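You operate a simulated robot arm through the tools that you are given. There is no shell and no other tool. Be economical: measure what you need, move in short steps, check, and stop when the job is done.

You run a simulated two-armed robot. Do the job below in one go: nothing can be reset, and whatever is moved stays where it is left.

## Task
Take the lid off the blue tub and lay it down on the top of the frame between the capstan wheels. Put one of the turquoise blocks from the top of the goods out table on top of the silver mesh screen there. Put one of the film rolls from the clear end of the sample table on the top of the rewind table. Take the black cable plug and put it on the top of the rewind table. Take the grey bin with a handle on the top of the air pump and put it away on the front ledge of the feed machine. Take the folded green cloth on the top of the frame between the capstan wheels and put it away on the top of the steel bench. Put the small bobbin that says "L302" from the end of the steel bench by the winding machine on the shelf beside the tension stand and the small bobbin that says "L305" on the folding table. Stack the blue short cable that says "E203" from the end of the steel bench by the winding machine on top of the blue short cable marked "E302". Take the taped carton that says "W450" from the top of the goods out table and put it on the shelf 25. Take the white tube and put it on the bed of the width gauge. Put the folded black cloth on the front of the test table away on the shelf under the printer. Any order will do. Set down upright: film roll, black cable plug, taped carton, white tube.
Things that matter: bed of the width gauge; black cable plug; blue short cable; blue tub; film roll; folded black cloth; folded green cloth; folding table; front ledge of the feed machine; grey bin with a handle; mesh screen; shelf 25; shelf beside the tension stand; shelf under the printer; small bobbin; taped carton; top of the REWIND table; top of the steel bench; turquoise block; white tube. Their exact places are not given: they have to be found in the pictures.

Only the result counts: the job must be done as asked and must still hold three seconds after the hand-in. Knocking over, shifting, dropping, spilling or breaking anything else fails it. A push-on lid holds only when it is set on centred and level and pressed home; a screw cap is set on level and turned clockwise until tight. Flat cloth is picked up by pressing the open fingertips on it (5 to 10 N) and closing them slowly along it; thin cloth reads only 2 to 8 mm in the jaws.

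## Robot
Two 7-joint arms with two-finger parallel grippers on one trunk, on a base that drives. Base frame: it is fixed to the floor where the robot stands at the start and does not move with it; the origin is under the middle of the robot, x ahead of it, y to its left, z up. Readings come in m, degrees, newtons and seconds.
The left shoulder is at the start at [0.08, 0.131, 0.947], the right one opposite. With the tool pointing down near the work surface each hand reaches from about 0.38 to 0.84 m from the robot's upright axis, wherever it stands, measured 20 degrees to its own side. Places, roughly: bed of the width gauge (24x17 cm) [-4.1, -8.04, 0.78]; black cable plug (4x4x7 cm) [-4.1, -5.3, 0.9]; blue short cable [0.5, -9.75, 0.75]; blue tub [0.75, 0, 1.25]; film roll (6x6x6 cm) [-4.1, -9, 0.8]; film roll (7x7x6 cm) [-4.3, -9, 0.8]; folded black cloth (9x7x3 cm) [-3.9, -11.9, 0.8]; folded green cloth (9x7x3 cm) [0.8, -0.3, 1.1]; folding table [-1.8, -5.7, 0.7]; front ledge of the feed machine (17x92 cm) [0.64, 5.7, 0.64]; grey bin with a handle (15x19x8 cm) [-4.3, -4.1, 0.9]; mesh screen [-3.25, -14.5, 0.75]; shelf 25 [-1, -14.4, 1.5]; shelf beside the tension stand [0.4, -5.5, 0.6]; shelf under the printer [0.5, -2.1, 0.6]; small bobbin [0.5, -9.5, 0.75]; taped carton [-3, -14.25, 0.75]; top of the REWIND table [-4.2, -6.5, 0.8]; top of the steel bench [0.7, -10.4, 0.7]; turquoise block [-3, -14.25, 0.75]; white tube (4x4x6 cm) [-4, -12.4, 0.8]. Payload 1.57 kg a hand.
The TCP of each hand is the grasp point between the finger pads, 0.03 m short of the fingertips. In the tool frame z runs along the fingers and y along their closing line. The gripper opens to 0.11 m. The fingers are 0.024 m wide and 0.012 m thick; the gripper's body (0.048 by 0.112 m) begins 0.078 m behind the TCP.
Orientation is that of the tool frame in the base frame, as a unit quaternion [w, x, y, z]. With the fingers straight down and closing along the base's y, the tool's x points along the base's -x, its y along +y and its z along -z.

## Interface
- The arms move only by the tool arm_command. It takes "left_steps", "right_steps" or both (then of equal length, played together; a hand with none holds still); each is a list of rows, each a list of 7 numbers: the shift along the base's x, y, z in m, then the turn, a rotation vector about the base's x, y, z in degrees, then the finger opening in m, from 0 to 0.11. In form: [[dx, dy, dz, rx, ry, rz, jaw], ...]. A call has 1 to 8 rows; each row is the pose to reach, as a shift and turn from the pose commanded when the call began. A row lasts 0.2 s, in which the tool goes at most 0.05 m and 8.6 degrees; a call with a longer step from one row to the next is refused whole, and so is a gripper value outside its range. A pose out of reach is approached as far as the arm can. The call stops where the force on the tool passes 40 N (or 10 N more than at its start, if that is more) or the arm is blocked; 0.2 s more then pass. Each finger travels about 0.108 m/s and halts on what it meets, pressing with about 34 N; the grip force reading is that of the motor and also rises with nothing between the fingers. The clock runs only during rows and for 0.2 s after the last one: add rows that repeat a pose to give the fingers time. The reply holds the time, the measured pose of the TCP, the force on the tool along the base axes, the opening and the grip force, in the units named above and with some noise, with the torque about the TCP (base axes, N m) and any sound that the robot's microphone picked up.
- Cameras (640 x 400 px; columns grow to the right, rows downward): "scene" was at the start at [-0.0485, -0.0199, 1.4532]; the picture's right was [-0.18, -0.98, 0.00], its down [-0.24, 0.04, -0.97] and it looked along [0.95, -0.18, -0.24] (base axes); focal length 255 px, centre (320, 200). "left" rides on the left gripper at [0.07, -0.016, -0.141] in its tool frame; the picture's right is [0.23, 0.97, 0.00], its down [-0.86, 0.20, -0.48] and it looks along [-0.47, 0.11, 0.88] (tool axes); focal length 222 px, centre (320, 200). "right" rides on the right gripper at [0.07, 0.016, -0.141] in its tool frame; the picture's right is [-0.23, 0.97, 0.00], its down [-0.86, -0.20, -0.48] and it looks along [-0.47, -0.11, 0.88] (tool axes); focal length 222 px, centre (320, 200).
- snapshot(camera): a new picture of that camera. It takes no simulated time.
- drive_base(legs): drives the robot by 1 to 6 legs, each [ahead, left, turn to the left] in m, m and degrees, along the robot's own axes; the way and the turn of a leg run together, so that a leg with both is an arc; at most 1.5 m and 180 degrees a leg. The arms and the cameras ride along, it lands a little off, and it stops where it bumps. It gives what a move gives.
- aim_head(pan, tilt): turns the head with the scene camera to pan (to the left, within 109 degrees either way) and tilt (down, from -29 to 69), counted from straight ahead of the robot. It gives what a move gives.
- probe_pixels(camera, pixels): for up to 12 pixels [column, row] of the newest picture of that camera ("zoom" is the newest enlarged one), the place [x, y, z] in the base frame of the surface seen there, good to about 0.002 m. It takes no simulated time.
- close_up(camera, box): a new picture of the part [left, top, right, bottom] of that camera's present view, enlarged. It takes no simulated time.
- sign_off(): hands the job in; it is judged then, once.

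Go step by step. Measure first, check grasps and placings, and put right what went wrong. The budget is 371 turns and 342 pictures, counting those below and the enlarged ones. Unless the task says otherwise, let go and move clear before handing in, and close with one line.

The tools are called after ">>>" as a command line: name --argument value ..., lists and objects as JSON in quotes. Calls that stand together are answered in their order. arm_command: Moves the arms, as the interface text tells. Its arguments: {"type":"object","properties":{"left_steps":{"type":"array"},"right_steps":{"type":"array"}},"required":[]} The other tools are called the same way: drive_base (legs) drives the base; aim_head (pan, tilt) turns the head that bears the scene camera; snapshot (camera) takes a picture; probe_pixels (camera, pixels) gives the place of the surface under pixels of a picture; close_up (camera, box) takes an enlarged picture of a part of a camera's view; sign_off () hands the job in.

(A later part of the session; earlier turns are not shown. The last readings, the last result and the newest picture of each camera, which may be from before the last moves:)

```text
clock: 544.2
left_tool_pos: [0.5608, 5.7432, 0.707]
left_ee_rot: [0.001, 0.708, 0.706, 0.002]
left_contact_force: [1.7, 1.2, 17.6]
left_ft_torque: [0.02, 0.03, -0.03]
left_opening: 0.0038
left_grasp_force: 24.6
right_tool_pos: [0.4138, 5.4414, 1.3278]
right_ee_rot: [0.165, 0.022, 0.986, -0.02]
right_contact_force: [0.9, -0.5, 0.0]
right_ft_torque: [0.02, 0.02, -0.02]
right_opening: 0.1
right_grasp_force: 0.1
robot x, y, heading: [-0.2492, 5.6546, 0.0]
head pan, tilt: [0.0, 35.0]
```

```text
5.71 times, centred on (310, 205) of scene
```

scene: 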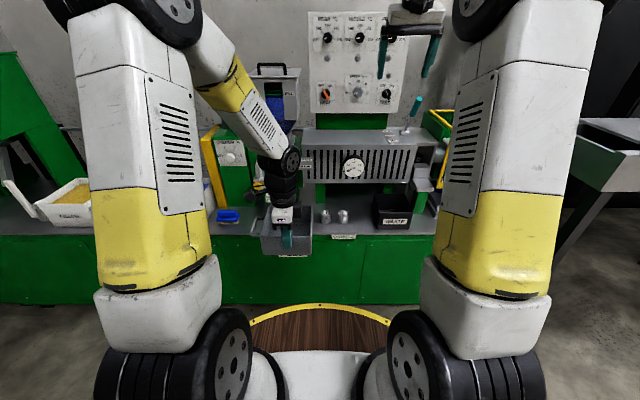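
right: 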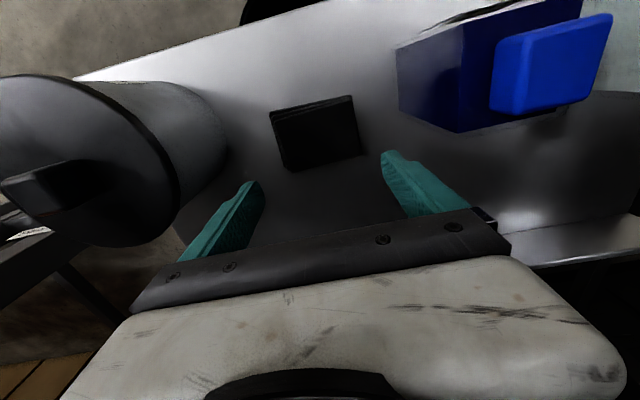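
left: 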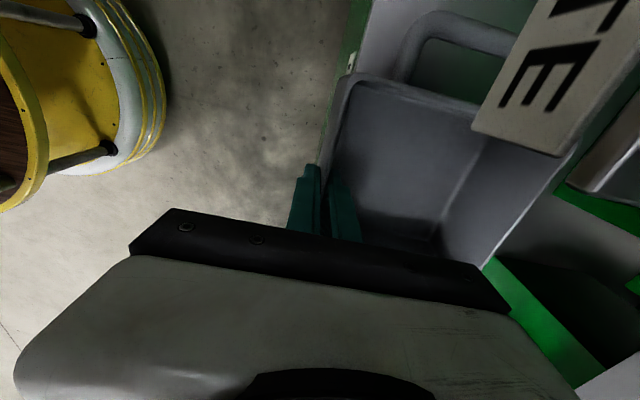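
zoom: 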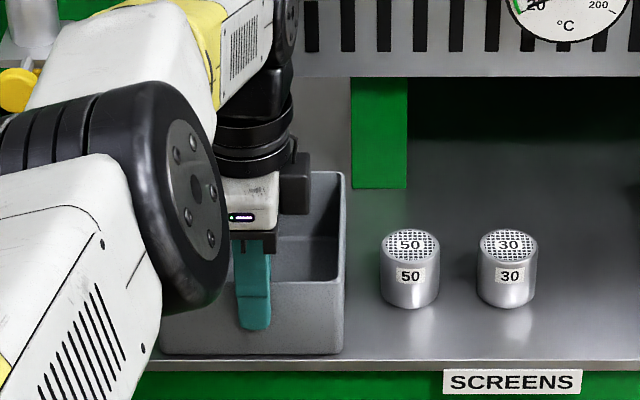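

>>> arm_command --left_steps '[[0, 0, 0.001, 0, 0, 0, 0.015], [0, 0, 0.001, 0, 0, 0, 0.03], [0, 0, 0.001, 0, 0, 0, 0.03], [0, 0, 0.025, 0, 0, 0, 0.03], [0, 0, 0.05, 0, 0, 0, 0.03], [-0.02, 0, 0.06, 0, 0, 0, 0.03], [-0.06, 0, 0.065, 0, 0, 0, 0.03], [-0.1, 0, 0.07, 0, 0, 0, 0.03]]'

>>> close_up --camera "scene" --box '[220, 120, 380, 260]'

```text
clock: 546.0
left_tool_pos: [0.459, 5.7433, 0.7746]
left_ee_rot: [-0.001, 0.707, 0.707, 0.0]
left_contact_force: [0.1, 0.7, -0.3]
left_ft_torque: [0.04, 0.0, -0.02]
left_opening: 0.0298
left_grasp_force: 0.0
right_tool_pos: [0.4157, 5.4406, 1.3263]
right_ee_rot: [0.164, 0.022, 0.986, -0.02]
right_contact_force: [0.1, -0.1, -0.1]
right_ft_torque: [0.02, 0.02, 0.03]
right_opening: 0.1
right_grasp_force: 0.1
robot x, y, heading: [-0.245, 5.6513, -0.1]
head pan, tilt: [0.0, 35.0]
```

```text
2.86 times, centred on (300, 190) of scene
```

zoom: 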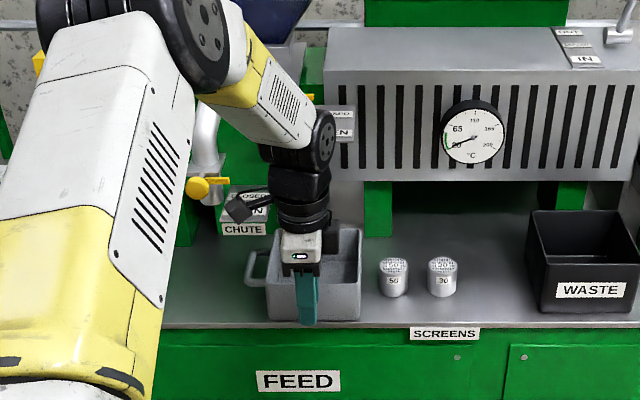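

>>> arm_command --left_steps '[[-0.04, 0, 0.02, 0, 0, 0, 0.03], [-0.08, 0, 0.04, 0, 0, 0, 0.03], [-0.12, 0.01, 0.065, 0, 0, 0, 0.03], [-0.13, 0.02, 0.105, 0, 0, 8, 0.04], [-0.14, 0.03, 0.145, 0, 0, 16, 0.05], [-0.14, 0.04, 0.185, 0, 0, 24, 0.06], [-0.14, 0.05, 0.225, 0, 0, 32, 0.07], [-0.14, 0.06, 0.265, 0, 0, 40, 0.08]]'

>>> arm_command --left_steps '[[0.0, 0.01, 0.04, 0, 0, 8, 0.08], [0.0, 0.02, 0.08, 0, 0, 16, 0.08], [-0.01, 0.03, 0.12, 0, 0, 24, 0.08], [-0.02, 0.04, 0.16, 0, 0, 32, 0.08], [-0.02, 0.04, 0.2, 0, 0, 40, 0.08], [-0.02, 0.04, 0.24, 0, 0, 50, 0.08]]'

>>> close_up --camera "scene" --box '[220, 120, 380, 260]'

```text
clock: 547.8
left_tool_pos: [0.3202, 5.8041, 1.0398]
left_ee_rot: [-0.002, 0.422, 0.906, -0.002]
left_contact_force: [0.1, 0.5, -0.9]
left_ft_torque: [0.02, 0.03, -0.01]
left_opening: 0.08
left_grasp_force: 0.1
right_tool_pos: [0.4144, 5.4404, 1.327]
right_ee_rot: [0.165, 0.022, 0.986, -0.02]
right_contact_force: [0.6, -0.3, 0.1]
right_ft_torque: [0.0, 0.03, 0.02]
right_opening: 0.1
right_grasp_force: 0.1
robot x, y, heading: [-0.248, 5.6514, -0.1]
head pan, tilt: [0.0, 35.0]
```

```text
refused: row 6 steps farther than a row can; nothing moved
```

```text
2.86 times, centred on (300, 190) of scene
```

zoom: 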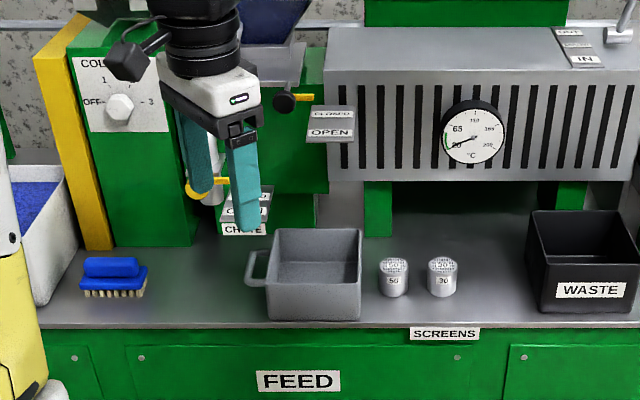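

The bin is on the ledge. I'll straighten both hands and start the long drive to the goods-out table.

>>> arm_command --left_steps '[[0.0, 0.01, 0.04, 0, 0, 8, 0.08], [0.0, 0.02, 0.08, 0, 0, 16, 0.08], [-0.01, 0.03, 0.12, 0, 0, 24, 0.08], [-0.02, 0.04, 0.16, 0, 0, 32, 0.08], [-0.02, 0.04, 0.2, 0, 0, 40, 0.08], [-0.02, 0.04, 0.22, 0, 0, 48, 0.08]]' --right_steps '[[-0.02, 0, 0, 0, 6, 0, 0.1], [-0.04, 0, 0, 0, 12, 0, 0.1], [-0.06, 0, 0, 0, 19, 0, 0.1], [-0.08, 0, 0, 0, 19, 0, 0.1], [-0.1, 0, 0, 0, 19, 0, 0.1], [-0.12, 0, 0, 0, 19, 0, 0.1]]'

>>> drive_base --legs '[[-0.6, 0, 0], [0, 0, -90], [1.5, 0, 0], [1.5, 0, 0]]'

>>> aim_head --pan 0 --tilt 12

>>> snapshot --camera "scene"

```text
clock: 549.2
left_tool_pos: [0.3007, 5.8444, 1.2594]
left_ee_rot: [-0.002, 0.017, 1.0, -0.001]
left_contact_force: [0.1, 0.2, 0.3]
left_ft_torque: [-0.01, 0.03, 0.02]
left_opening: 0.0804
left_grasp_force: 0.0
right_tool_pos: [0.294, 5.4403, 1.3271]
right_ee_rot: [0.0, 0.017, 1.0, -0.023]
right_contact_force: [1.3, 0.0, -0.5]
right_ft_torque: [-0.03, 0.0, -0.02]
right_opening: 0.1
right_grasp_force: 0.0
robot x, y, heading: [-0.2457, 5.6488, -0.3]
head pan, tilt: [0.0, 35.0]
```

```text
clock: 570.5
left_tool_pos: [-0.6296, 2.0839, 1.2586]
left_ee_rot: [-0.001, 0.719, 0.695, 0.0]
left_contact_force: [-0.5, -1.0, -0.5]
left_ft_torque: [-0.01, 0.0, 0.02]
left_opening: 0.08
left_grasp_force: 0.0
right_tool_pos: [-1.0333, 2.0896, 1.3268]
right_ee_rot: [-0.017, 0.719, 0.695, -0.016]
right_contact_force: [-0.7, -0.5, 0.3]
right_ft_torque: [-0.02, -0.03, 0.03]
right_opening: 0.0999
right_grasp_force: 0.0
robot x, y, heading: [-0.8267, 2.6315, -89.8]
head pan, tilt: [0.0, 35.0]
```

```text
clock: 571.4
left_tool_pos: [-0.6298, 2.0844, 1.2578]
left_ee_rot: [-0.001, 0.719, 0.695, 0.0]
left_contact_force: [0.0, -0.5, 0.3]
left_ft_torque: [-0.02, -0.02, 0.0]
left_opening: 0.08
left_grasp_force: 0.0
right_tool_pos: [-1.0329, 2.0892, 1.3266]
right_ee_rot: [-0.017, 0.719, 0.695, -0.016]
right_contact_force: [-0.5, -0.3, -0.3]
right_ft_torque: [0.0, -0.02, -0.01]
right_opening: 0.1002
right_grasp_force: 0.0
robot x, y, heading: [-0.8236, 2.634, -90.1]
head pan, tilt: [0.0, 12.0]
```

```text
162 pictures are left
```

scene: 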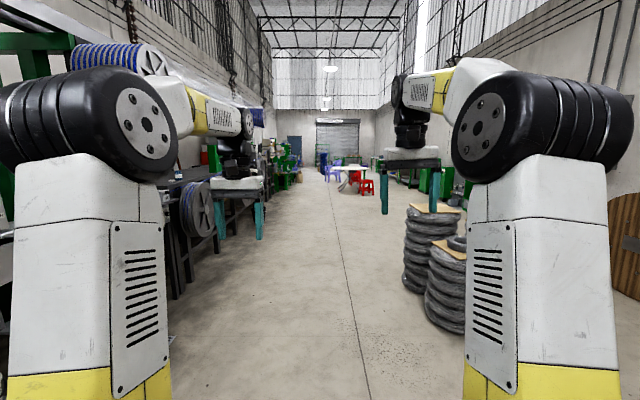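

>>> drive_base --legs '[[1.5, 0, 0], [1.5, 0, 0], [1.5, 0, 0], [1.3, 0, 0]]'

>>> snapshot --camera "scene"

```text
clock: 599.0
left_tool_pos: [-0.859, -3.7138, 1.2592]
left_ee_rot: [-0.001, 0.743, 0.669, 0.0]
left_contact_force: [0.2, 0.2, -0.9]
left_ft_torque: [0.03, 0.03, 0.01]
left_opening: 0.0801
left_grasp_force: 0.2
right_tool_pos: [-1.2613, -3.6791, 1.3266]
right_ee_rot: [-0.017, 0.743, 0.669, -0.016]
right_contact_force: [0.1, -0.6, 0.1]
right_ft_torque: [0.0, -0.02, 0.0]
right_opening: 0.0999
right_grasp_force: 0.1
robot x, y, heading: [-1.0122, -3.1535, -94.1]
head pan, tilt: [0.0, 12.0]
```

```text
161 pictures are left
```

scene: 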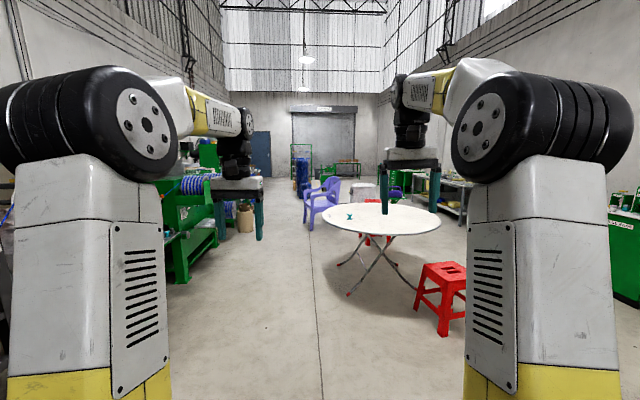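

>>> drive_base --legs '[[0, 0, 4.1], [0, -1.2, 0], [0, -1.1, 0]]'

>>> snapshot --camera "scene"

```text
clock: 610.8
left_tool_pos: [-3.1192, -3.7124, 1.2595]
left_ee_rot: [-0.001, 0.712, 0.702, 0.0]
left_contact_force: [-0.2, -0.2, -0.9]
left_ft_torque: [0.0, 0.03, -0.04]
left_opening: 0.0801
left_grasp_force: 0.0
right_tool_pos: [-3.5224, -3.7137, 1.3269]
right_ee_rot: [-0.017, 0.713, 0.701, -0.017]
right_contact_force: [0.2, -0.4, -0.3]
right_ft_torque: [-0.01, -0.02, -0.02]
right_opening: 0.1
right_grasp_force: 0.1
robot x, y, heading: [-3.3248, -3.1691, -88.9]
head pan, tilt: [0.0, 12.0]
```

```text
160 pictures are left
```

scene: 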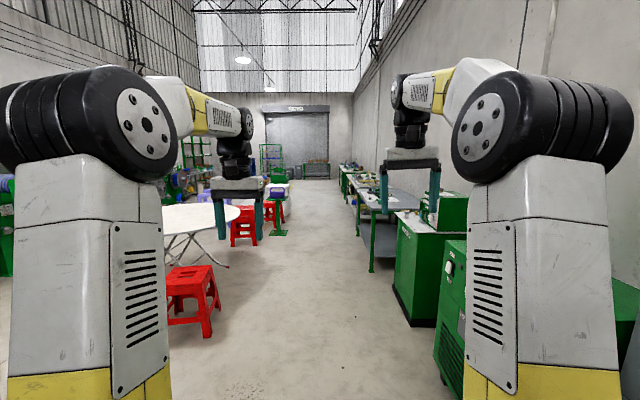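

>>> drive_base --legs '[[0, 0, -1.3], [1.5, 0, 0], [1.5, 0, 0], [1.5, 0, 0]]'

>>> snapshot --camera "scene"

```text
clock: 632.3
left_tool_pos: [-3.28, -8.1581, 1.2585]
left_ee_rot: [-0.001, 0.734, 0.679, 0.0]
left_contact_force: [0.9, 0.1, -0.8]
left_ft_torque: [-0.01, -0.01, 0.0]
left_opening: 0.08
left_grasp_force: 0.0
right_tool_pos: [-3.6824, -8.1346, 1.3269]
right_ee_rot: [-0.017, 0.734, 0.679, -0.016]
right_contact_force: [0.6, -0.6, -0.9]
right_ft_torque: [0.03, -0.01, -0.01]
right_opening: 0.0998
right_grasp_force: 0.1
robot x, y, heading: [-3.4525, -7.6014, -92.3]
head pan, tilt: [0.0, 12.0]
```

```text
159 pictures are left
```

scene: 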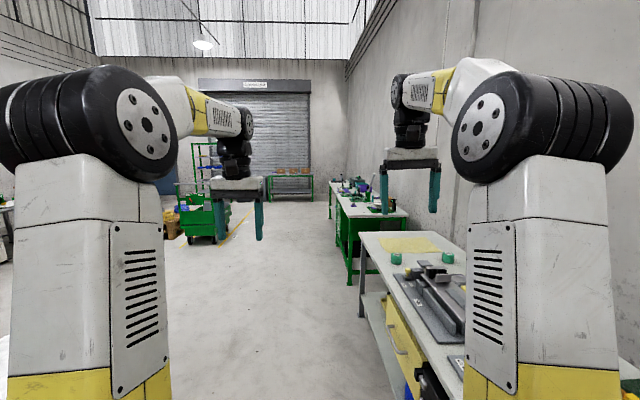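

>>> drive_base --legs '[[0, 0.2, 2.6], [1.5, 0, 0], [1.5, 0, 0], [1.5, 0, 0]]'

>>> aim_head --pan 0 --tilt 22

>>> snapshot --camera "scene"

```text
clock: 655.0
left_tool_pos: [-2.8902, -12.6363, 1.2583]
left_ee_rot: [-0.002, 0.707, 0.707, 0.001]
left_contact_force: [-0.6, -0.8, 0.2]
left_ft_torque: [0.01, 0.0, -0.01]
left_opening: 0.0801
left_grasp_force: 0.1
right_tool_pos: [-3.2935, -12.6464, 1.3273]
right_ee_rot: [-0.016, 0.707, 0.707, -0.018]
right_contact_force: [-0.1, 0.0, 0.4]
right_ft_torque: [-0.05, 0.04, -0.01]
right_opening: 0.0997
right_grasp_force: 0.1
robot x, y, heading: [-3.1058, -12.094, -87.9]
head pan, tilt: [0.0, 12.0]
```

```text
clock: 655.7
left_tool_pos: [-2.891, -12.6384, 1.2589]
left_ee_rot: [-0.001, 0.707, 0.707, 0.0]
left_contact_force: [-0.8, 0.4, 0.0]
left_ft_torque: [0.02, 0.03, -0.01]
left_opening: 0.0801
left_grasp_force: 0.0
right_tool_pos: [-3.2944, -12.646, 1.3268]
right_ee_rot: [-0.017, 0.707, 0.707, -0.017]
right_contact_force: [1.2, -0.4, 0.5]
right_ft_torque: [0.0, -0.02, -0.01]
right_opening: 0.1001
right_grasp_force: 0.1
robot x, y, heading: [-3.1099, -12.099, -87.9]
head pan, tilt: [0.0, 22.0]
```

```text
158 pictures are left
```

scene: 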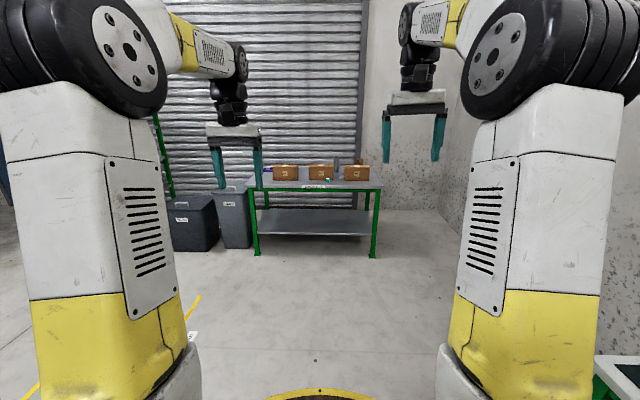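

>>> drive_base --legs '[[1.3, 0, -2.1]]'

>>> aim_head --pan 0 --tilt 32

>>> snapshot --camera "scene"

```text
clock: 662.2
left_tool_pos: [-2.9028, -13.9367, 1.2587]
left_ee_rot: [-0.001, 0.724, 0.689, 0.0]
left_contact_force: [-0.4, 0.8, 0.1]
left_ft_torque: [0.06, -0.01, -0.01]
left_opening: 0.0802
left_grasp_force: 0.0
right_tool_pos: [-3.3061, -13.9253, 1.3269]
right_ee_rot: [-0.017, 0.724, 0.689, -0.016]
right_contact_force: [0.2, -0.1, 0.8]
right_ft_torque: [-0.03, 0.01, -0.01]
right_opening: 0.1001
right_grasp_force: 0.1
robot x, y, heading: [-3.0931, -13.3843, -91.0]
head pan, tilt: [0.0, 22.0]
```

```text
clock: 662.9
left_tool_pos: [-2.9037, -13.9363, 1.2578]
left_ee_rot: [-0.001, 0.724, 0.689, 0.0]
left_contact_force: [0.4, 0.0, 0.5]
left_ft_torque: [-0.05, 0.0, 0.02]
left_opening: 0.0803
left_grasp_force: 0.0
right_tool_pos: [-3.3063, -13.9246, 1.3274]
right_ee_rot: [-0.017, 0.724, 0.69, -0.016]
right_contact_force: [0.0, -0.5, 0.2]
right_ft_torque: [0.01, 0.01, 0.0]
right_opening: 0.0999
right_grasp_force: 0.1
robot x, y, heading: [-3.088, -13.3901, -90.9]
head pan, tilt: [0.0, 32.0]
```

```text
157 pictures are left
```

scene: 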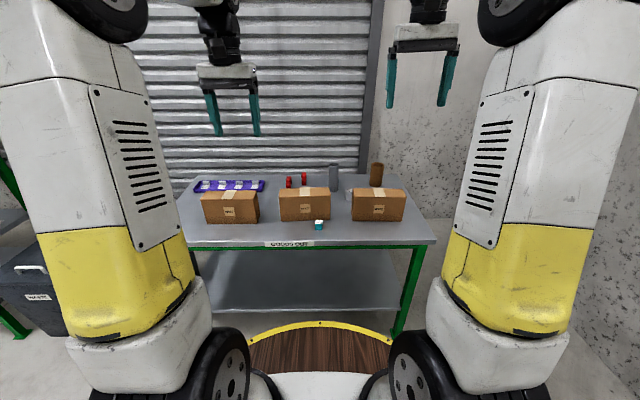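

>>> close_up --camera "scene" --box '[180, 150, 440, 260]'

>>> close_up --camera "scene" --box '[270, 165, 420, 250]'

>>> probe_pixels --camera "scene" --pixels '[[230, 210], [305, 208], [380, 208], [319, 225], [319, 221], [230, 195], [305, 192], [378, 192], [320, 235], [300, 180], [333, 180], [376, 175]]'

```text
2.46 times, centred on (310, 205) of scene
```

zoom: 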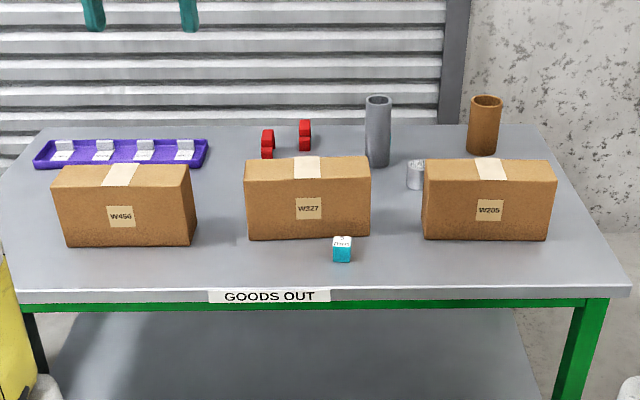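

```text
4.27 times, centred on (345, 208) of scene
```

zoom: 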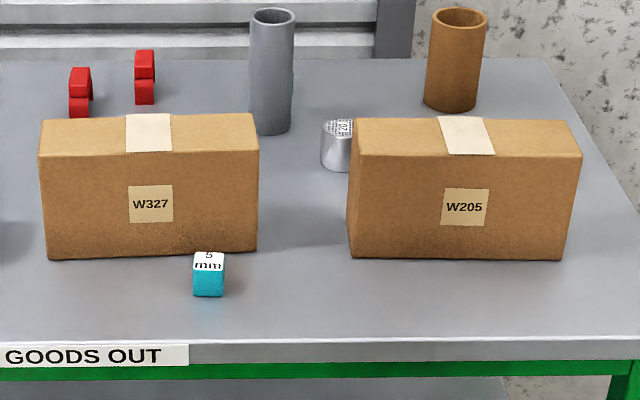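

```text
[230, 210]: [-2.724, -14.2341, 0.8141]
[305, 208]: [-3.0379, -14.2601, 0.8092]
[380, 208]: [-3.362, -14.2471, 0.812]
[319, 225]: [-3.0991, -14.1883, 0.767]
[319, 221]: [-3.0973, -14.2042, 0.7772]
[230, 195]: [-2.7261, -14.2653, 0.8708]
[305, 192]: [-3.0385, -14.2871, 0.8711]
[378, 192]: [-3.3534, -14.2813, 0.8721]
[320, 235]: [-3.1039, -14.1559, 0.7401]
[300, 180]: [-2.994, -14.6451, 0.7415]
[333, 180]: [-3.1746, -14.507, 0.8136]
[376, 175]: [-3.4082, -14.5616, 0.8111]
```

>>> close_up --camera "scene" --box '[335, 180, 365, 210]'

>>> probe_pixels --camera "scene" --pixels '[[349, 197], [349, 203], [346, 200], [350, 195], [347, 194], [330, 195], [353, 205], [331, 215]]'

>>> close_up --camera "scene" --box '[200, 180, 260, 230]'

```text
13.33 times, centred on (350, 195) of scene
```

zoom: 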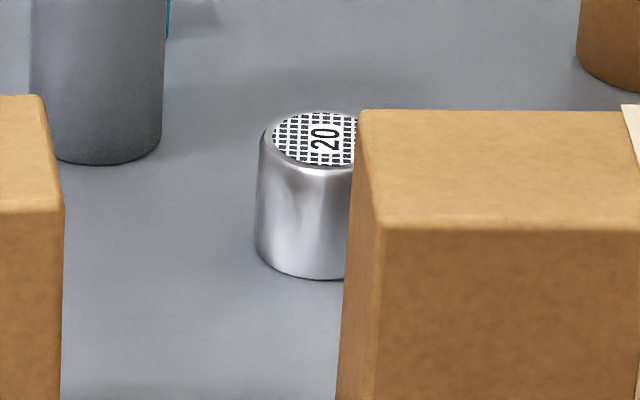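

```text
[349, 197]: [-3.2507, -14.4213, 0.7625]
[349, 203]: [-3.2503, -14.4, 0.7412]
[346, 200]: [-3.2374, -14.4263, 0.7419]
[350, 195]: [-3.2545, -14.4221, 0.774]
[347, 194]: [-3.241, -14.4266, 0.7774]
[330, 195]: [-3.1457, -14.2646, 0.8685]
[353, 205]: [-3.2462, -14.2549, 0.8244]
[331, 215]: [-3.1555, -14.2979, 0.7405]
```

```text
8.00 times, centred on (230, 205) of scene
```

zoom: 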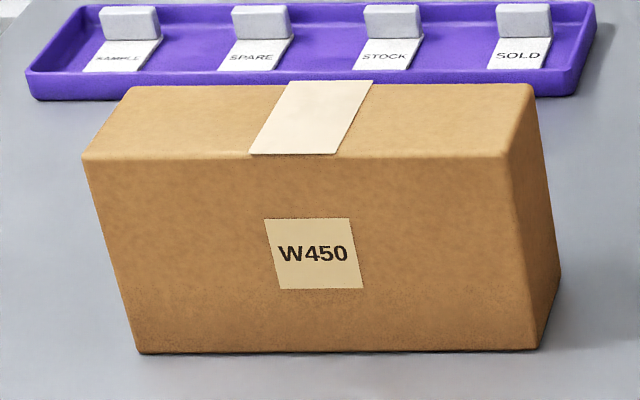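

W450 is the left carton; the turquoise block is at about (‑3.098, ‑14.206), and the "20" mesh screen is behind W205 at about (‑3.26, ‑14.447). I'll drive a bit closer and hover the right hand over the block.

>>> drive_base --legs '[[0.22, 0, 0.9]]'

>>> arm_command --right_steps '[[0.03, 0.0, -0.04, 0, -1, 1, 0.1], [0.06, 0.0, -0.075, 0, -2, 2, 0.1], [0.09, 0.0, -0.11, 0, -2.7, 2.7, 0.1], [0.12, 0.0, -0.145, 0, -2.7, 2.7, 0.09], [0.15, 0.0, -0.18, 0, -2.7, 2.7, 0.08], [0.18, 0.0, -0.215, 0, -2.7, 2.7, 0.08], [0.2, 0.0, -0.255, 0, -2.7, 2.7, 0.075], [0.205, 0.0, -0.3, 0, -2.7, 2.7, 0.07]]'

>>> snapshot --camera "scene"

>>> snapshot --camera "right"

```text
clock: 664.6
left_tool_pos: [-2.8969, -14.1561, 1.2586]
left_ee_rot: [-0.002, 0.719, 0.695, 0.0]
left_contact_force: [1.0, -0.5, 0.5]
left_ft_torque: [0.03, -0.02, -0.03]
left_opening: 0.08
left_grasp_force: 0.0
right_tool_pos: [-3.3011, -14.1498, 1.3277]
right_ee_rot: [-0.016, 0.719, 0.694, -0.016]
right_contact_force: [0.7, 0.5, 0.2]
right_ft_torque: [-0.02, -0.01, 0.0]
right_opening: 0.0997
right_grasp_force: 0.1
robot x, y, heading: [-3.091, -13.6095, -89.8]
head pan, tilt: [0.0, 32.0]
```

```text
clock: 666.4
left_tool_pos: [-2.898, -14.1564, 1.2594]
left_ee_rot: [-0.001, 0.719, 0.695, 0.0]
left_contact_force: [-0.2, 0.1, 0.2]
left_ft_torque: [-0.06, 0.0, -0.01]
left_opening: 0.0801
left_grasp_force: 0.1
right_tool_pos: [-3.0966, -14.1484, 1.0244]
right_ee_rot: [0.0, 0.702, 0.712, 0.0]
right_contact_force: [-0.1, -0.5, 0.3]
right_ft_torque: [-0.01, -0.05, -0.02]
right_opening: 0.0699
right_grasp_force: 0.1
robot x, y, heading: [-3.0953, -13.6078, -90.2]
head pan, tilt: [0.0, 32.0]
```

```text
152 pictures are left
```

scene: 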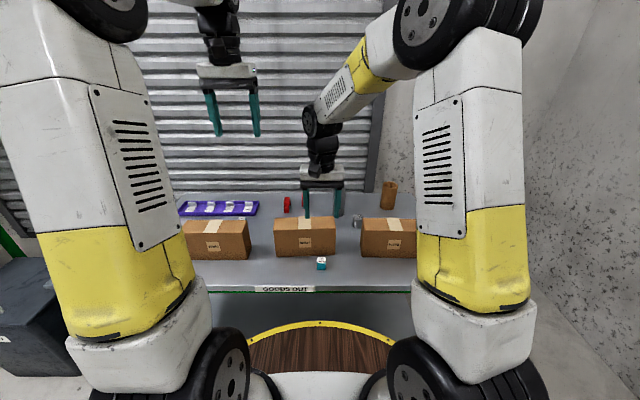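

```text
151 pictures are left
```

right: 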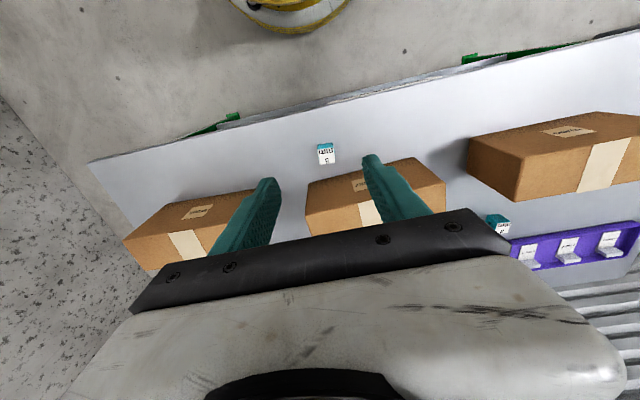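

>>> probe_pixels --camera "right" --pixels '[[327, 156], [319, 152], [334, 150], [321, 163], [334, 162], [326, 146], [340, 200]]'

>>> close_up --camera "right" --box '[300, 130, 360, 180]'

```text
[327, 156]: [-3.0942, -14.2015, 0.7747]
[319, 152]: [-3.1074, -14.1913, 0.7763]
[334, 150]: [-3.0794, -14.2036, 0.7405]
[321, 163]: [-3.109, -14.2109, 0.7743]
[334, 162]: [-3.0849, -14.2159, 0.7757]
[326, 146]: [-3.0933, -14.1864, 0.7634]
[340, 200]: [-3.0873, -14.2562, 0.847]
```

```text
8.00 times, centred on (330, 155) of right
```

zoom: 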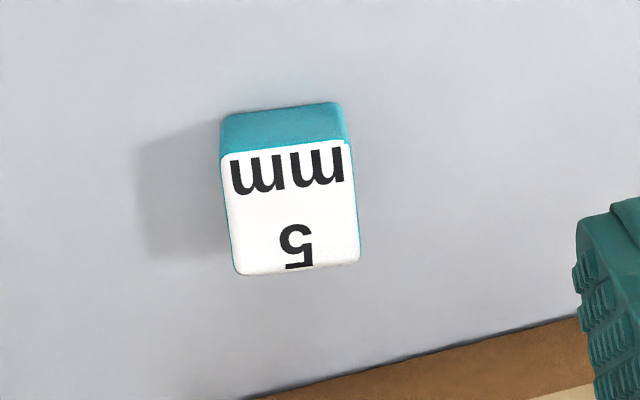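

>>> arm_command --right_steps '[[0.001, -0.02, -0.04, 0, 0, 0, 0.07], [0.001, -0.04, -0.08, 0, 0, 0, 0.07], [0.001, -0.055, -0.125, 0, 0, 0, 0.07], [0.001, -0.055, -0.17, 0, 0, 0, 0.065]]'

>>> snapshot --camera "right"

```text
clock: 667.4
left_tool_pos: [-2.8968, -14.1567, 1.2583]
left_ee_rot: [-0.002, 0.719, 0.695, 0.001]
left_contact_force: [-0.6, 0.6, -0.2]
left_ft_torque: [-0.02, -0.01, 0.0]
left_opening: 0.0801
left_grasp_force: 0.1
right_tool_pos: [-3.0957, -14.2036, 0.8563]
right_ee_rot: [0.001, 0.703, 0.711, -0.001]
right_contact_force: [1.0, 0.3, -0.4]
right_ft_torque: [-0.02, 0.01, -0.03]
right_opening: 0.065
right_grasp_force: 0.1
robot x, y, heading: [-3.0922, -13.6127, -90.2]
head pan, tilt: [0.0, 32.0]
```

```text
149 pictures are left
```

right: 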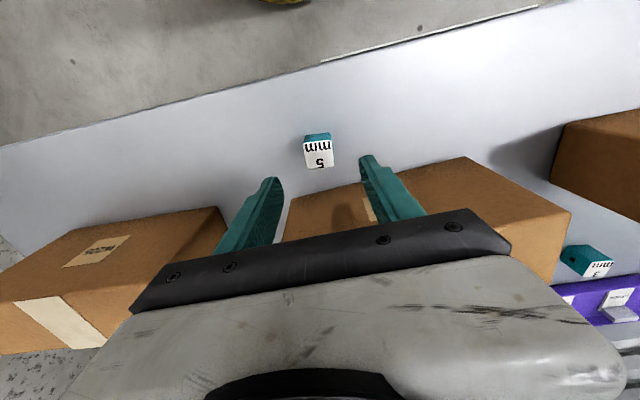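

>>> arm_command --right_steps '[[0, 0, -0.035, 0, 0, 0, 0.065], [0, 0, -0.065, 0, 0, 0, 0.065], [0, 0, -0.075, 0, 0, 0, 0.06], [0, 0, -0.075, 0, 0, 0, 0.04], [0, 0, -0.075, 0, 0, 0, 0.025], [0, 0, -0.075, 0, 0, 0, 0.02], [0, 0, -0.075, 0, 0, 0, 0.02]]'

>>> snapshot --camera "right"

```text
clock: 669.0
left_tool_pos: [-2.8961, -14.1572, 1.2591]
left_ee_rot: [-0.002, 0.72, 0.694, 0.0]
left_contact_force: [-0.6, -0.1, 0.3]
left_ft_torque: [-0.03, 0.01, 0.01]
left_opening: 0.0798
left_grasp_force: 0.0
right_tool_pos: [-3.0943, -14.2053, 0.7821]
right_ee_rot: [-0.001, 0.703, 0.711, -0.001]
right_contact_force: [-0.6, -0.2, -0.3]
right_ft_torque: [-0.02, 0.01, -0.03]
right_opening: 0.0285
right_grasp_force: 33.9
robot x, y, heading: [-3.0882, -13.6076, -90.0]
head pan, tilt: [0.0, 32.0]
```

```text
148 pictures are left
```

right: 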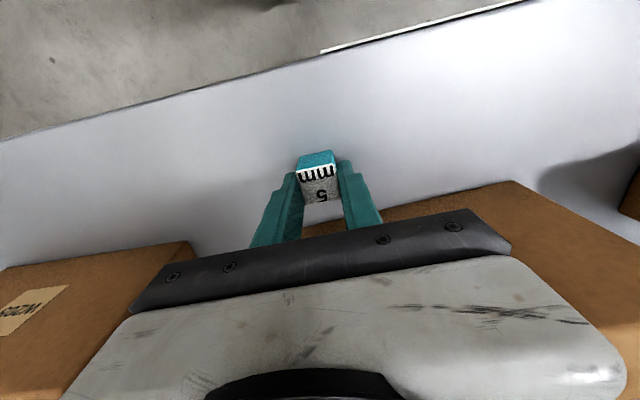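

>>> arm_command --right_steps '[[0, 0.005, 0.045, 0, 0, 0, 0.02], [0, 0.01, 0.09, 0, 0, 0, 0.02], [-0.01, 0.01, 0.135, 0, 0, 0, 0.02], [-0.03, 0.01, 0.175, 0, 0, 0, 0.02], [-0.06, 0.0, 0.21, 0, 0, 0, 0.02], [-0.09, -0.02, 0.24, 0, 0, 0, 0.02], [-0.12, -0.04, 0.27, 0, 0, 0, 0.02]]'

>>> snapshot --camera "scene"

>>> probe_pixels --camera "scene" --pixels '[[290, 284], [240, 284], [355, 222], [357, 227]]'

```text
clock: 670.6
left_tool_pos: [-2.8966, -14.1567, 1.2588]
left_ee_rot: [0.0, 0.72, 0.694, 0.001]
left_contact_force: [0.5, 0.5, -0.1]
left_ft_torque: [0.03, 0.02, 0.02]
left_opening: 0.0801
left_grasp_force: 0.1
right_tool_pos: [-3.2153, -14.2465, 1.0526]
right_ee_rot: [0.001, 0.702, 0.712, 0.0]
right_contact_force: [-0.7, -0.8, -0.4]
right_ft_torque: [0.0, 0.02, 0.01]
right_opening: 0.0291
right_grasp_force: 34.4
robot x, y, heading: [-3.0919, -13.6107, -89.8]
head pan, tilt: [0.0, 32.0]
```

```text
147 pictures are left
```

scene: 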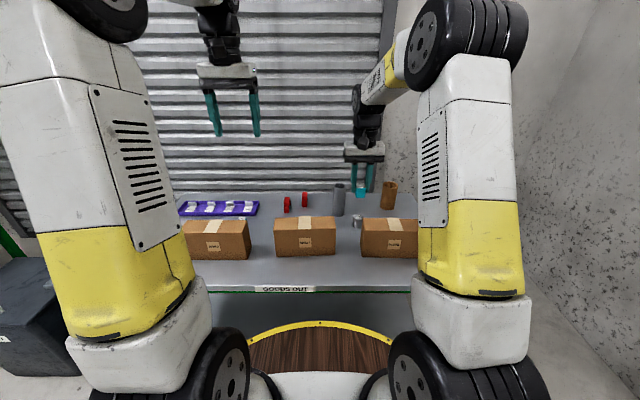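

```text
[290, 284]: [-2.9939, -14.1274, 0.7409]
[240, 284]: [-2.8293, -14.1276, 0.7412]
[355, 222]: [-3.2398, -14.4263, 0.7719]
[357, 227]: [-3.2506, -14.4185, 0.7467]
```

>>> drive_base --legs '[[0.12, 0, 0]]'

>>> snapshot --camera "right"

```text
clock: 671.8
left_tool_pos: [-2.8964, -14.2782, 1.2592]
left_ee_rot: [-0.001, 0.719, 0.695, 0.0]
left_contact_force: [0.3, 0.3, 0.2]
left_ft_torque: [0.01, 0.02, 0.01]
left_opening: 0.08
left_grasp_force: 0.0
right_tool_pos: [-3.2135, -14.3681, 1.0531]
right_ee_rot: [0.0, 0.703, 0.712, -0.001]
right_contact_force: [-0.6, 0.6, -0.6]
right_ft_torque: [0.01, 0.0, -0.01]
right_opening: 0.0287
right_grasp_force: 33.5
robot x, y, heading: [-3.0893, -13.7265, -90.0]
head pan, tilt: [0.0, 32.0]
```

```text
146 pictures are left
```

right: 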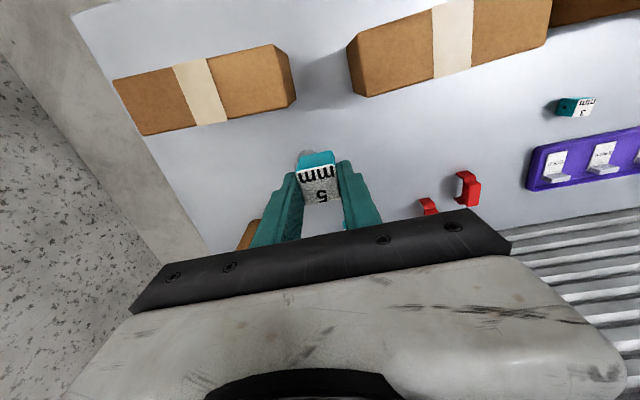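

>>> arm_command --right_steps '[[0.04, 0.02, 0, 0, 0, 0, 0.02], [0.08, 0.03, 0, 0, 0, 0, 0.02], [0.1, 0.03, 0, 0, 0, 0, 0.02]]'

>>> snapshot --camera "right"

```text
clock: 672.6
left_tool_pos: [-2.8963, -14.2782, 1.2585]
left_ee_rot: [-0.001, 0.719, 0.695, 0.0]
left_contact_force: [-0.1, -1.2, 0.3]
left_ft_torque: [-0.02, -0.01, 0.03]
left_opening: 0.08
left_grasp_force: 0.0
right_tool_pos: [-3.1125, -14.3375, 1.0528]
right_ee_rot: [0.0, 0.703, 0.711, 0.0]
right_contact_force: [-0.6, 0.7, -0.5]
right_ft_torque: [-0.02, -0.02, 0.01]
right_opening: 0.0286
right_grasp_force: 34.8
robot x, y, heading: [-3.0903, -13.7311, -90.3]
head pan, tilt: [0.0, 32.0]
```

```text
145 pictures are left
```

right: 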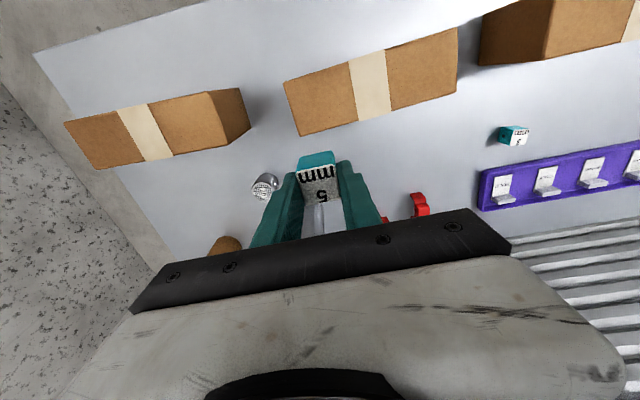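

>>> close_up --camera "right" --box '[235, 160, 299, 210]'

>>> probe_pixels --camera "zoom" --pixels '[[260, 260], [200, 250], [320, 230], [300, 290], [230, 300], [310, 140]]'

```text
8.00 times, centred on (267, 185) of right
```

zoom: 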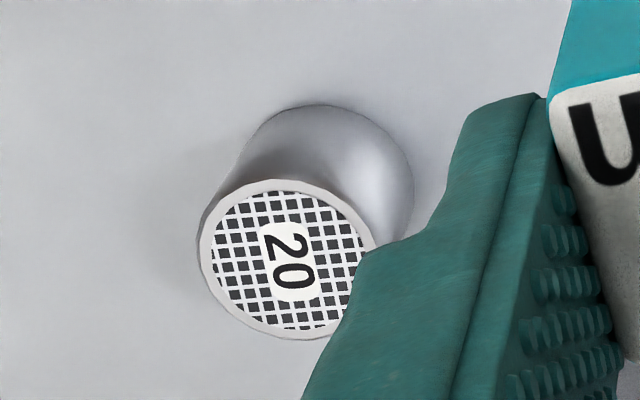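

```text
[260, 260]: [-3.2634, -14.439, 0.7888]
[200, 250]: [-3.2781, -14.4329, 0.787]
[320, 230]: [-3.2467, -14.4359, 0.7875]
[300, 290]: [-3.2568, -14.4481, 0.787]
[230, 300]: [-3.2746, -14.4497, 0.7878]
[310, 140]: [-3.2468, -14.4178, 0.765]
```

Mesh screen top centre is (‑3.2565, ‑14.440, 0.788). I'll carry the block over it and lower.

>>> arm_command --right_steps '[[-0.04, -0.028, 0, 0, 0, 0, 0.02], [-0.08, -0.056, 0, 0, 0, 0, 0.02], [-0.12, -0.085, 0, 0, 0, 0, 0.02], [-0.144, -0.1045, 0, 0, 0, 0, 0.02], [-0.144, -0.1045, -0.05, 0, 0, 0, 0.02], [-0.144, -0.1045, -0.1, 0, 0, 0, 0.02], [-0.144, -0.1045, -0.15, 0, 0, 0, 0.02], [-0.144, -0.1045, -0.19, 0, 0, 0, 0.02]]'

>>> close_up --camera "scene" --box '[310, 150, 430, 260]'

>>> snapshot --camera "right"

```text
clock: 674.4
left_tool_pos: [-2.8978, -14.2781, 1.2581]
left_ee_rot: [-0.001, 0.719, 0.695, 0.001]
left_contact_force: [-0.9, 0.4, -0.4]
left_ft_torque: [-0.04, 0.01, 0.0]
left_opening: 0.0799
left_grasp_force: 0.1
right_tool_pos: [-3.2586, -14.4411, 0.8635]
right_ee_rot: [0.0, 0.703, 0.712, 0.0]
right_contact_force: [-1.0, 0.5, -0.1]
right_ft_torque: [-0.01, 0.01, 0.0]
right_opening: 0.0287
right_grasp_force: 34.0
robot x, y, heading: [-3.0936, -13.7294, -90.3]
head pan, tilt: [0.0, 32.0]
```

```text
3.64 times, centred on (370, 205) of scene
```

zoom: 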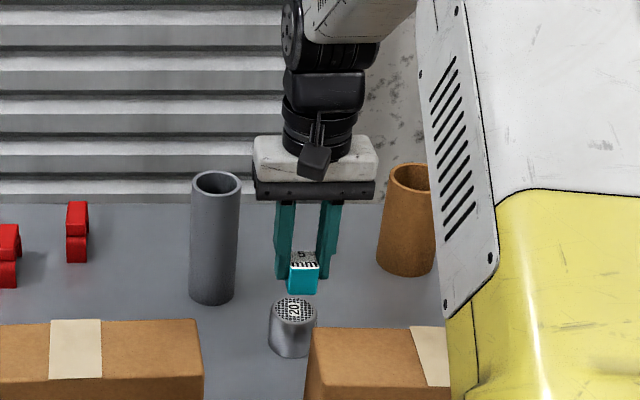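

```text
142 pictures are left
```

right: 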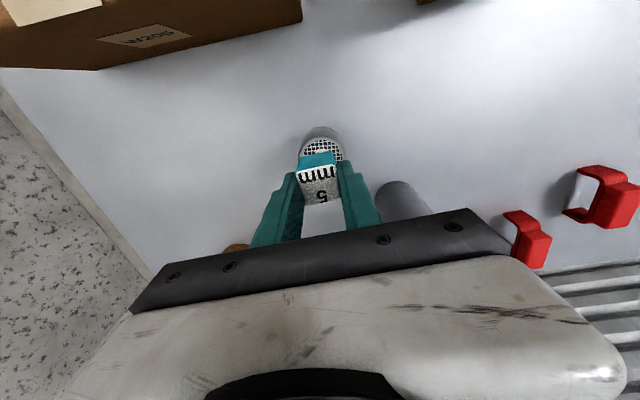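

>>> probe_pixels --camera "zoom" --pixels '[[293, 280], [303, 280], [314, 280], [304, 258], [294, 310], [274, 312], [314, 312], [293, 325]]'

```text
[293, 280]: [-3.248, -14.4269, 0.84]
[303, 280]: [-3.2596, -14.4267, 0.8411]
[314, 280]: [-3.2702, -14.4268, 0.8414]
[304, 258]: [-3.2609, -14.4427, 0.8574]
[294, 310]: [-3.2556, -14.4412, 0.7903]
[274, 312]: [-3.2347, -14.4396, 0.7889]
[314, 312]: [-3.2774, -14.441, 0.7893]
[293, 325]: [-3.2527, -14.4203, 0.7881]
```

>>> arm_command --right_steps '[[0.003, 0, -0.015, 0, 0, 0, 0.02], [0.003, 0, -0.026, 0, 0, 0, 0.02], [0.003, 0, -0.031, 0, 0, 0, 0.02], [0.003, 0, -0.033, 0, 0, 0, 0.02]]'

>>> close_up --camera "scene" --box '[330, 190, 410, 250]'

```text
clock: 675.4
left_tool_pos: [-2.8967, -14.2785, 1.258]
left_ee_rot: [-0.001, 0.719, 0.695, -0.001]
left_contact_force: [0.2, -0.1, 0.5]
left_ft_torque: [0.0, 0.01, -0.02]
left_opening: 0.0802
left_grasp_force: 0.0
right_tool_pos: [-3.2556, -14.4425, 0.8307]
right_ee_rot: [0.0, 0.703, 0.711, 0.0]
right_contact_force: [0.4, 0.5, 0.4]
right_ft_torque: [-0.04, 0.0, 0.03]
right_opening: 0.0288
right_grasp_force: 33.9
robot x, y, heading: [-3.092, -13.733, -89.9]
head pan, tilt: [0.0, 32.0]
```

```text
6.67 times, centred on (370, 220) of scene
```

zoom: 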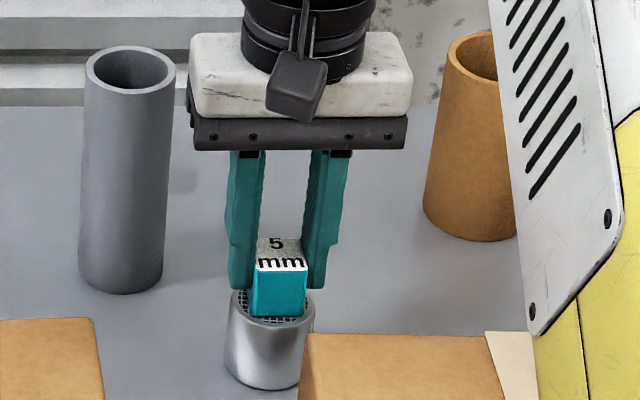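

>>> probe_pixels --camera "zoom" --pixels '[[255, 295], [303, 295], [279, 300], [238, 315], [305, 318], [240, 295], [272, 320], [272, 312]]'

```text
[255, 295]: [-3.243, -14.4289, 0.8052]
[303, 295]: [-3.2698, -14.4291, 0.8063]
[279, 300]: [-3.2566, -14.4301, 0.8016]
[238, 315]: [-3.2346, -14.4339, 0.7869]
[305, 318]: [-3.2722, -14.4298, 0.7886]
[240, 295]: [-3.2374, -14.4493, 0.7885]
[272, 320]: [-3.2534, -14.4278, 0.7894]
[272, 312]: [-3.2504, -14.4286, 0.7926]
```

>>> arm_command --right_steps '[[0, -0.001, -0.001, 0, 0, 0, 0.02], [0, -0.001, -0.002, 0, 0, 0, 0.02], [0, -0.001, -0.003, 0, 0, 0, 0.02]]'

```text
clock: 676.2
left_tool_pos: [-2.8965, -14.2765, 1.2592]
left_ee_rot: [-0.002, 0.72, 0.694, 0.0]
left_contact_force: [-0.3, -0.7, -0.1]
left_ft_torque: [0.0, -0.01, -0.03]
left_opening: 0.0801
left_grasp_force: 0.1
right_tool_pos: [-3.2547, -14.4453, 0.829]
right_ee_rot: [0.002, 0.703, 0.711, -0.001]
right_contact_force: [0.5, -1.1, 17.5]
right_ft_torque: [0.03, 0.01, 0.02]
right_opening: 0.0287
right_grasp_force: 34.4
robot x, y, heading: [-3.0923, -13.7297, -89.8]
head pan, tilt: [0.0, 32.0]
```

>>> arm_command --right_steps '[[0, 0, 0.0015, 0, 0, 0, 0.03], [0, 0, 0.0015, 0, 0, 0, 0.045], [0, 0, 0.0015, 0, 0, 0, 0.045], [0, 0, 0.03, 0, 0, 0, 0.045], [0, 0, 0.075, 0, 0, 0, 0.045], [0, 0.0, 0.12, 0, 0, 0, 0.05], [0, 0.03, 0.16, 0, 0, 0, 0.06], [0, 0.07, 0.18, 0, 0, 0, 0.08]]'

>>> close_up --camera "scene" --box '[330, 190, 410, 250]'

```text
clock: 678.0
left_tool_pos: [-2.8969, -14.2785, 1.2581]
left_ee_rot: [-0.001, 0.72, 0.694, 0.0]
left_contact_force: [-0.4, 0.2, -0.2]
left_ft_torque: [0.05, 0.01, 0.04]
left_opening: 0.0801
left_grasp_force: 0.1
right_tool_pos: [-3.2563, -14.374, 1.0067]
right_ee_rot: [0.001, 0.703, 0.711, 0.0]
right_contact_force: [0.9, -0.8, -0.9]
right_ft_torque: [0.06, 0.04, 0.01]
right_opening: 0.0799
right_grasp_force: 0.2
robot x, y, heading: [-3.0901, -13.7314, -90.0]
head pan, tilt: [0.0, 32.0]
```

```text
6.67 times, centred on (370, 220) of scene
```

zoom: 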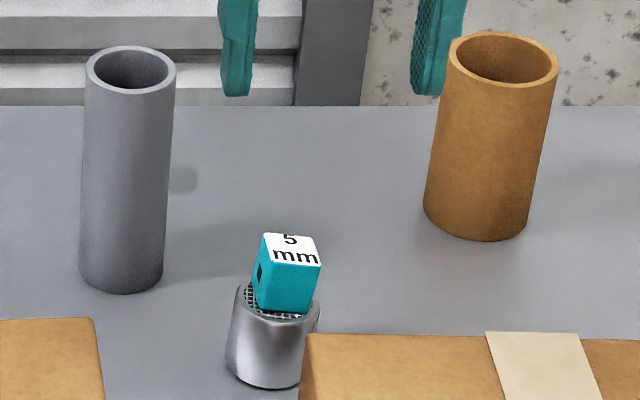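

The block sits on the screen. Now I'll look left toward shelf 25.

>>> aim_head --pan 70 --tilt 10

>>> snapshot --camera "scene"

```text
clock: 679.5
left_tool_pos: [-2.8979, -14.278, 1.2578]
left_ee_rot: [-0.001, 0.719, 0.695, 0.0]
left_contact_force: [-0.3, -0.7, -0.5]
left_ft_torque: [0.04, -0.05, -0.01]
left_opening: 0.0802
left_grasp_force: 0.2
right_tool_pos: [-3.2564, -14.3742, 1.006]
right_ee_rot: [0.0, 0.702, 0.712, 0.0]
right_contact_force: [0.0, 0.2, 0.5]
right_ft_torque: [-0.04, -0.02, -0.01]
right_opening: 0.08
right_grasp_force: 0.1
robot x, y, heading: [-3.0937, -13.7318, -89.9]
head pan, tilt: [70.0, 10.0]
```

```text
139 pictures are left
```

scene: 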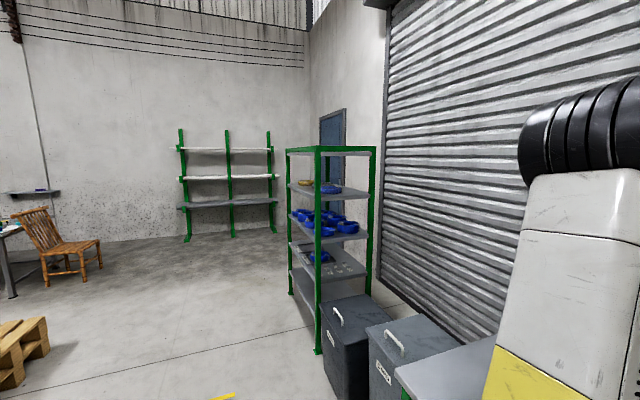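

>>> close_up --camera "scene" --box '[270, 130, 390, 310]'

>>> probe_pixels --camera "scene" --pixels '[[320, 195], [290, 187], [345, 190], [318, 150], [345, 235], [325, 270], [300, 150], [373, 150], [318, 340], [350, 320]]'

```text
2.22 times, centred on (330, 220) of scene
```

zoom: 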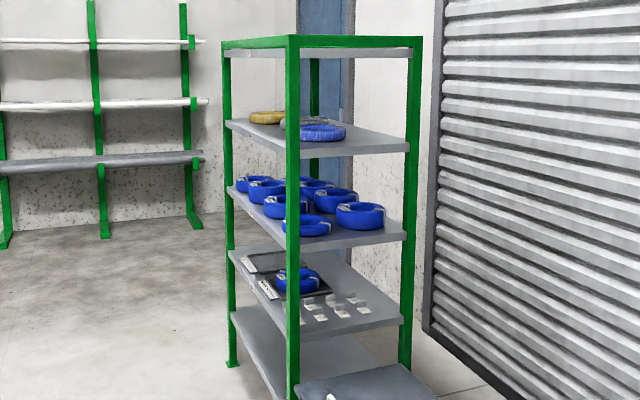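

```text
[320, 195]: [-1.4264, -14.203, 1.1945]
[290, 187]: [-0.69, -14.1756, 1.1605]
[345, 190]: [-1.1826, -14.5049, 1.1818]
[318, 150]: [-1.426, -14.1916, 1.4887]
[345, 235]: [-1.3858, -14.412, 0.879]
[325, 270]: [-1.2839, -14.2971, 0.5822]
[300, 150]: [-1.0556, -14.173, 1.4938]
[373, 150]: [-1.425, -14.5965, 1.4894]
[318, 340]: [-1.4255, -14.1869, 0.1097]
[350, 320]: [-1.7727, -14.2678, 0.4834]
```

Shelf 25 is at about 1.5 m, so a tool-down grip can't reach it. I'll first turn W450 a quarter turn on the table, then regrip it from the front with a near-horizontal hand. Measure W450 now.

>>> arm_command --right_steps '[[0, 0.04, 0.03, 0, 0, 0, 0.08], [0, 0.08, 0.06, 0, 0, 0, 0.08], [0, 0.12, 0.09, 0, 0, 0, 0.08], [0, 0.16, 0.12, 0, 0, 0, 0.08], [0, 0.2, 0.15, 0, 0, 0, 0.08], [0, 0.22, 0.19, 0, 0, 0, 0.08], [0, 0.24, 0.23, 0, 0, 0, 0.08]]'

>>> aim_head --pan 25 --tilt 38

>>> snapshot --camera "scene"

```text
clock: 681.0
left_tool_pos: [-2.8966, -14.2785, 1.2592]
left_ee_rot: [-0.001, 0.719, 0.695, -0.001]
left_contact_force: [0.4, -0.3, -0.6]
left_ft_torque: [0.02, 0.0, 0.01]
left_opening: 0.08
left_grasp_force: 0.0
right_tool_pos: [-3.2563, -14.1329, 1.2361]
right_ee_rot: [-0.001, 0.703, 0.711, 0.001]
right_contact_force: [0.9, -0.2, 0.6]
right_ft_torque: [0.02, 0.0, 0.01]
right_opening: 0.08
right_grasp_force: 0.0
robot x, y, heading: [-3.0934, -13.7303, -90.1]
head pan, tilt: [70.0, 10.0]
```

```text
clock: 682.2
left_tool_pos: [-2.8971, -14.2784, 1.2597]
left_ee_rot: [-0.001, 0.719, 0.695, 0.0]
left_contact_force: [0.2, -0.7, 0.4]
left_ft_torque: [-0.02, -0.01, -0.01]
left_opening: 0.0799
left_grasp_force: 0.1
right_tool_pos: [-3.2564, -14.1331, 1.235]
right_ee_rot: [0.0, 0.703, 0.711, 0.0]
right_contact_force: [-0.3, 0.3, 0.6]
right_ft_torque: [-0.01, -0.01, 0.04]
right_opening: 0.0804
right_grasp_force: 0.1
robot x, y, heading: [-3.0915, -13.73, -90.2]
head pan, tilt: [25.0, 38.0]
```

```text
137 pictures are left
```

scene: 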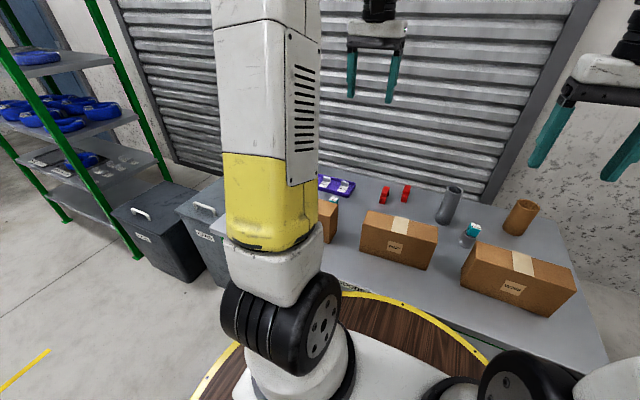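

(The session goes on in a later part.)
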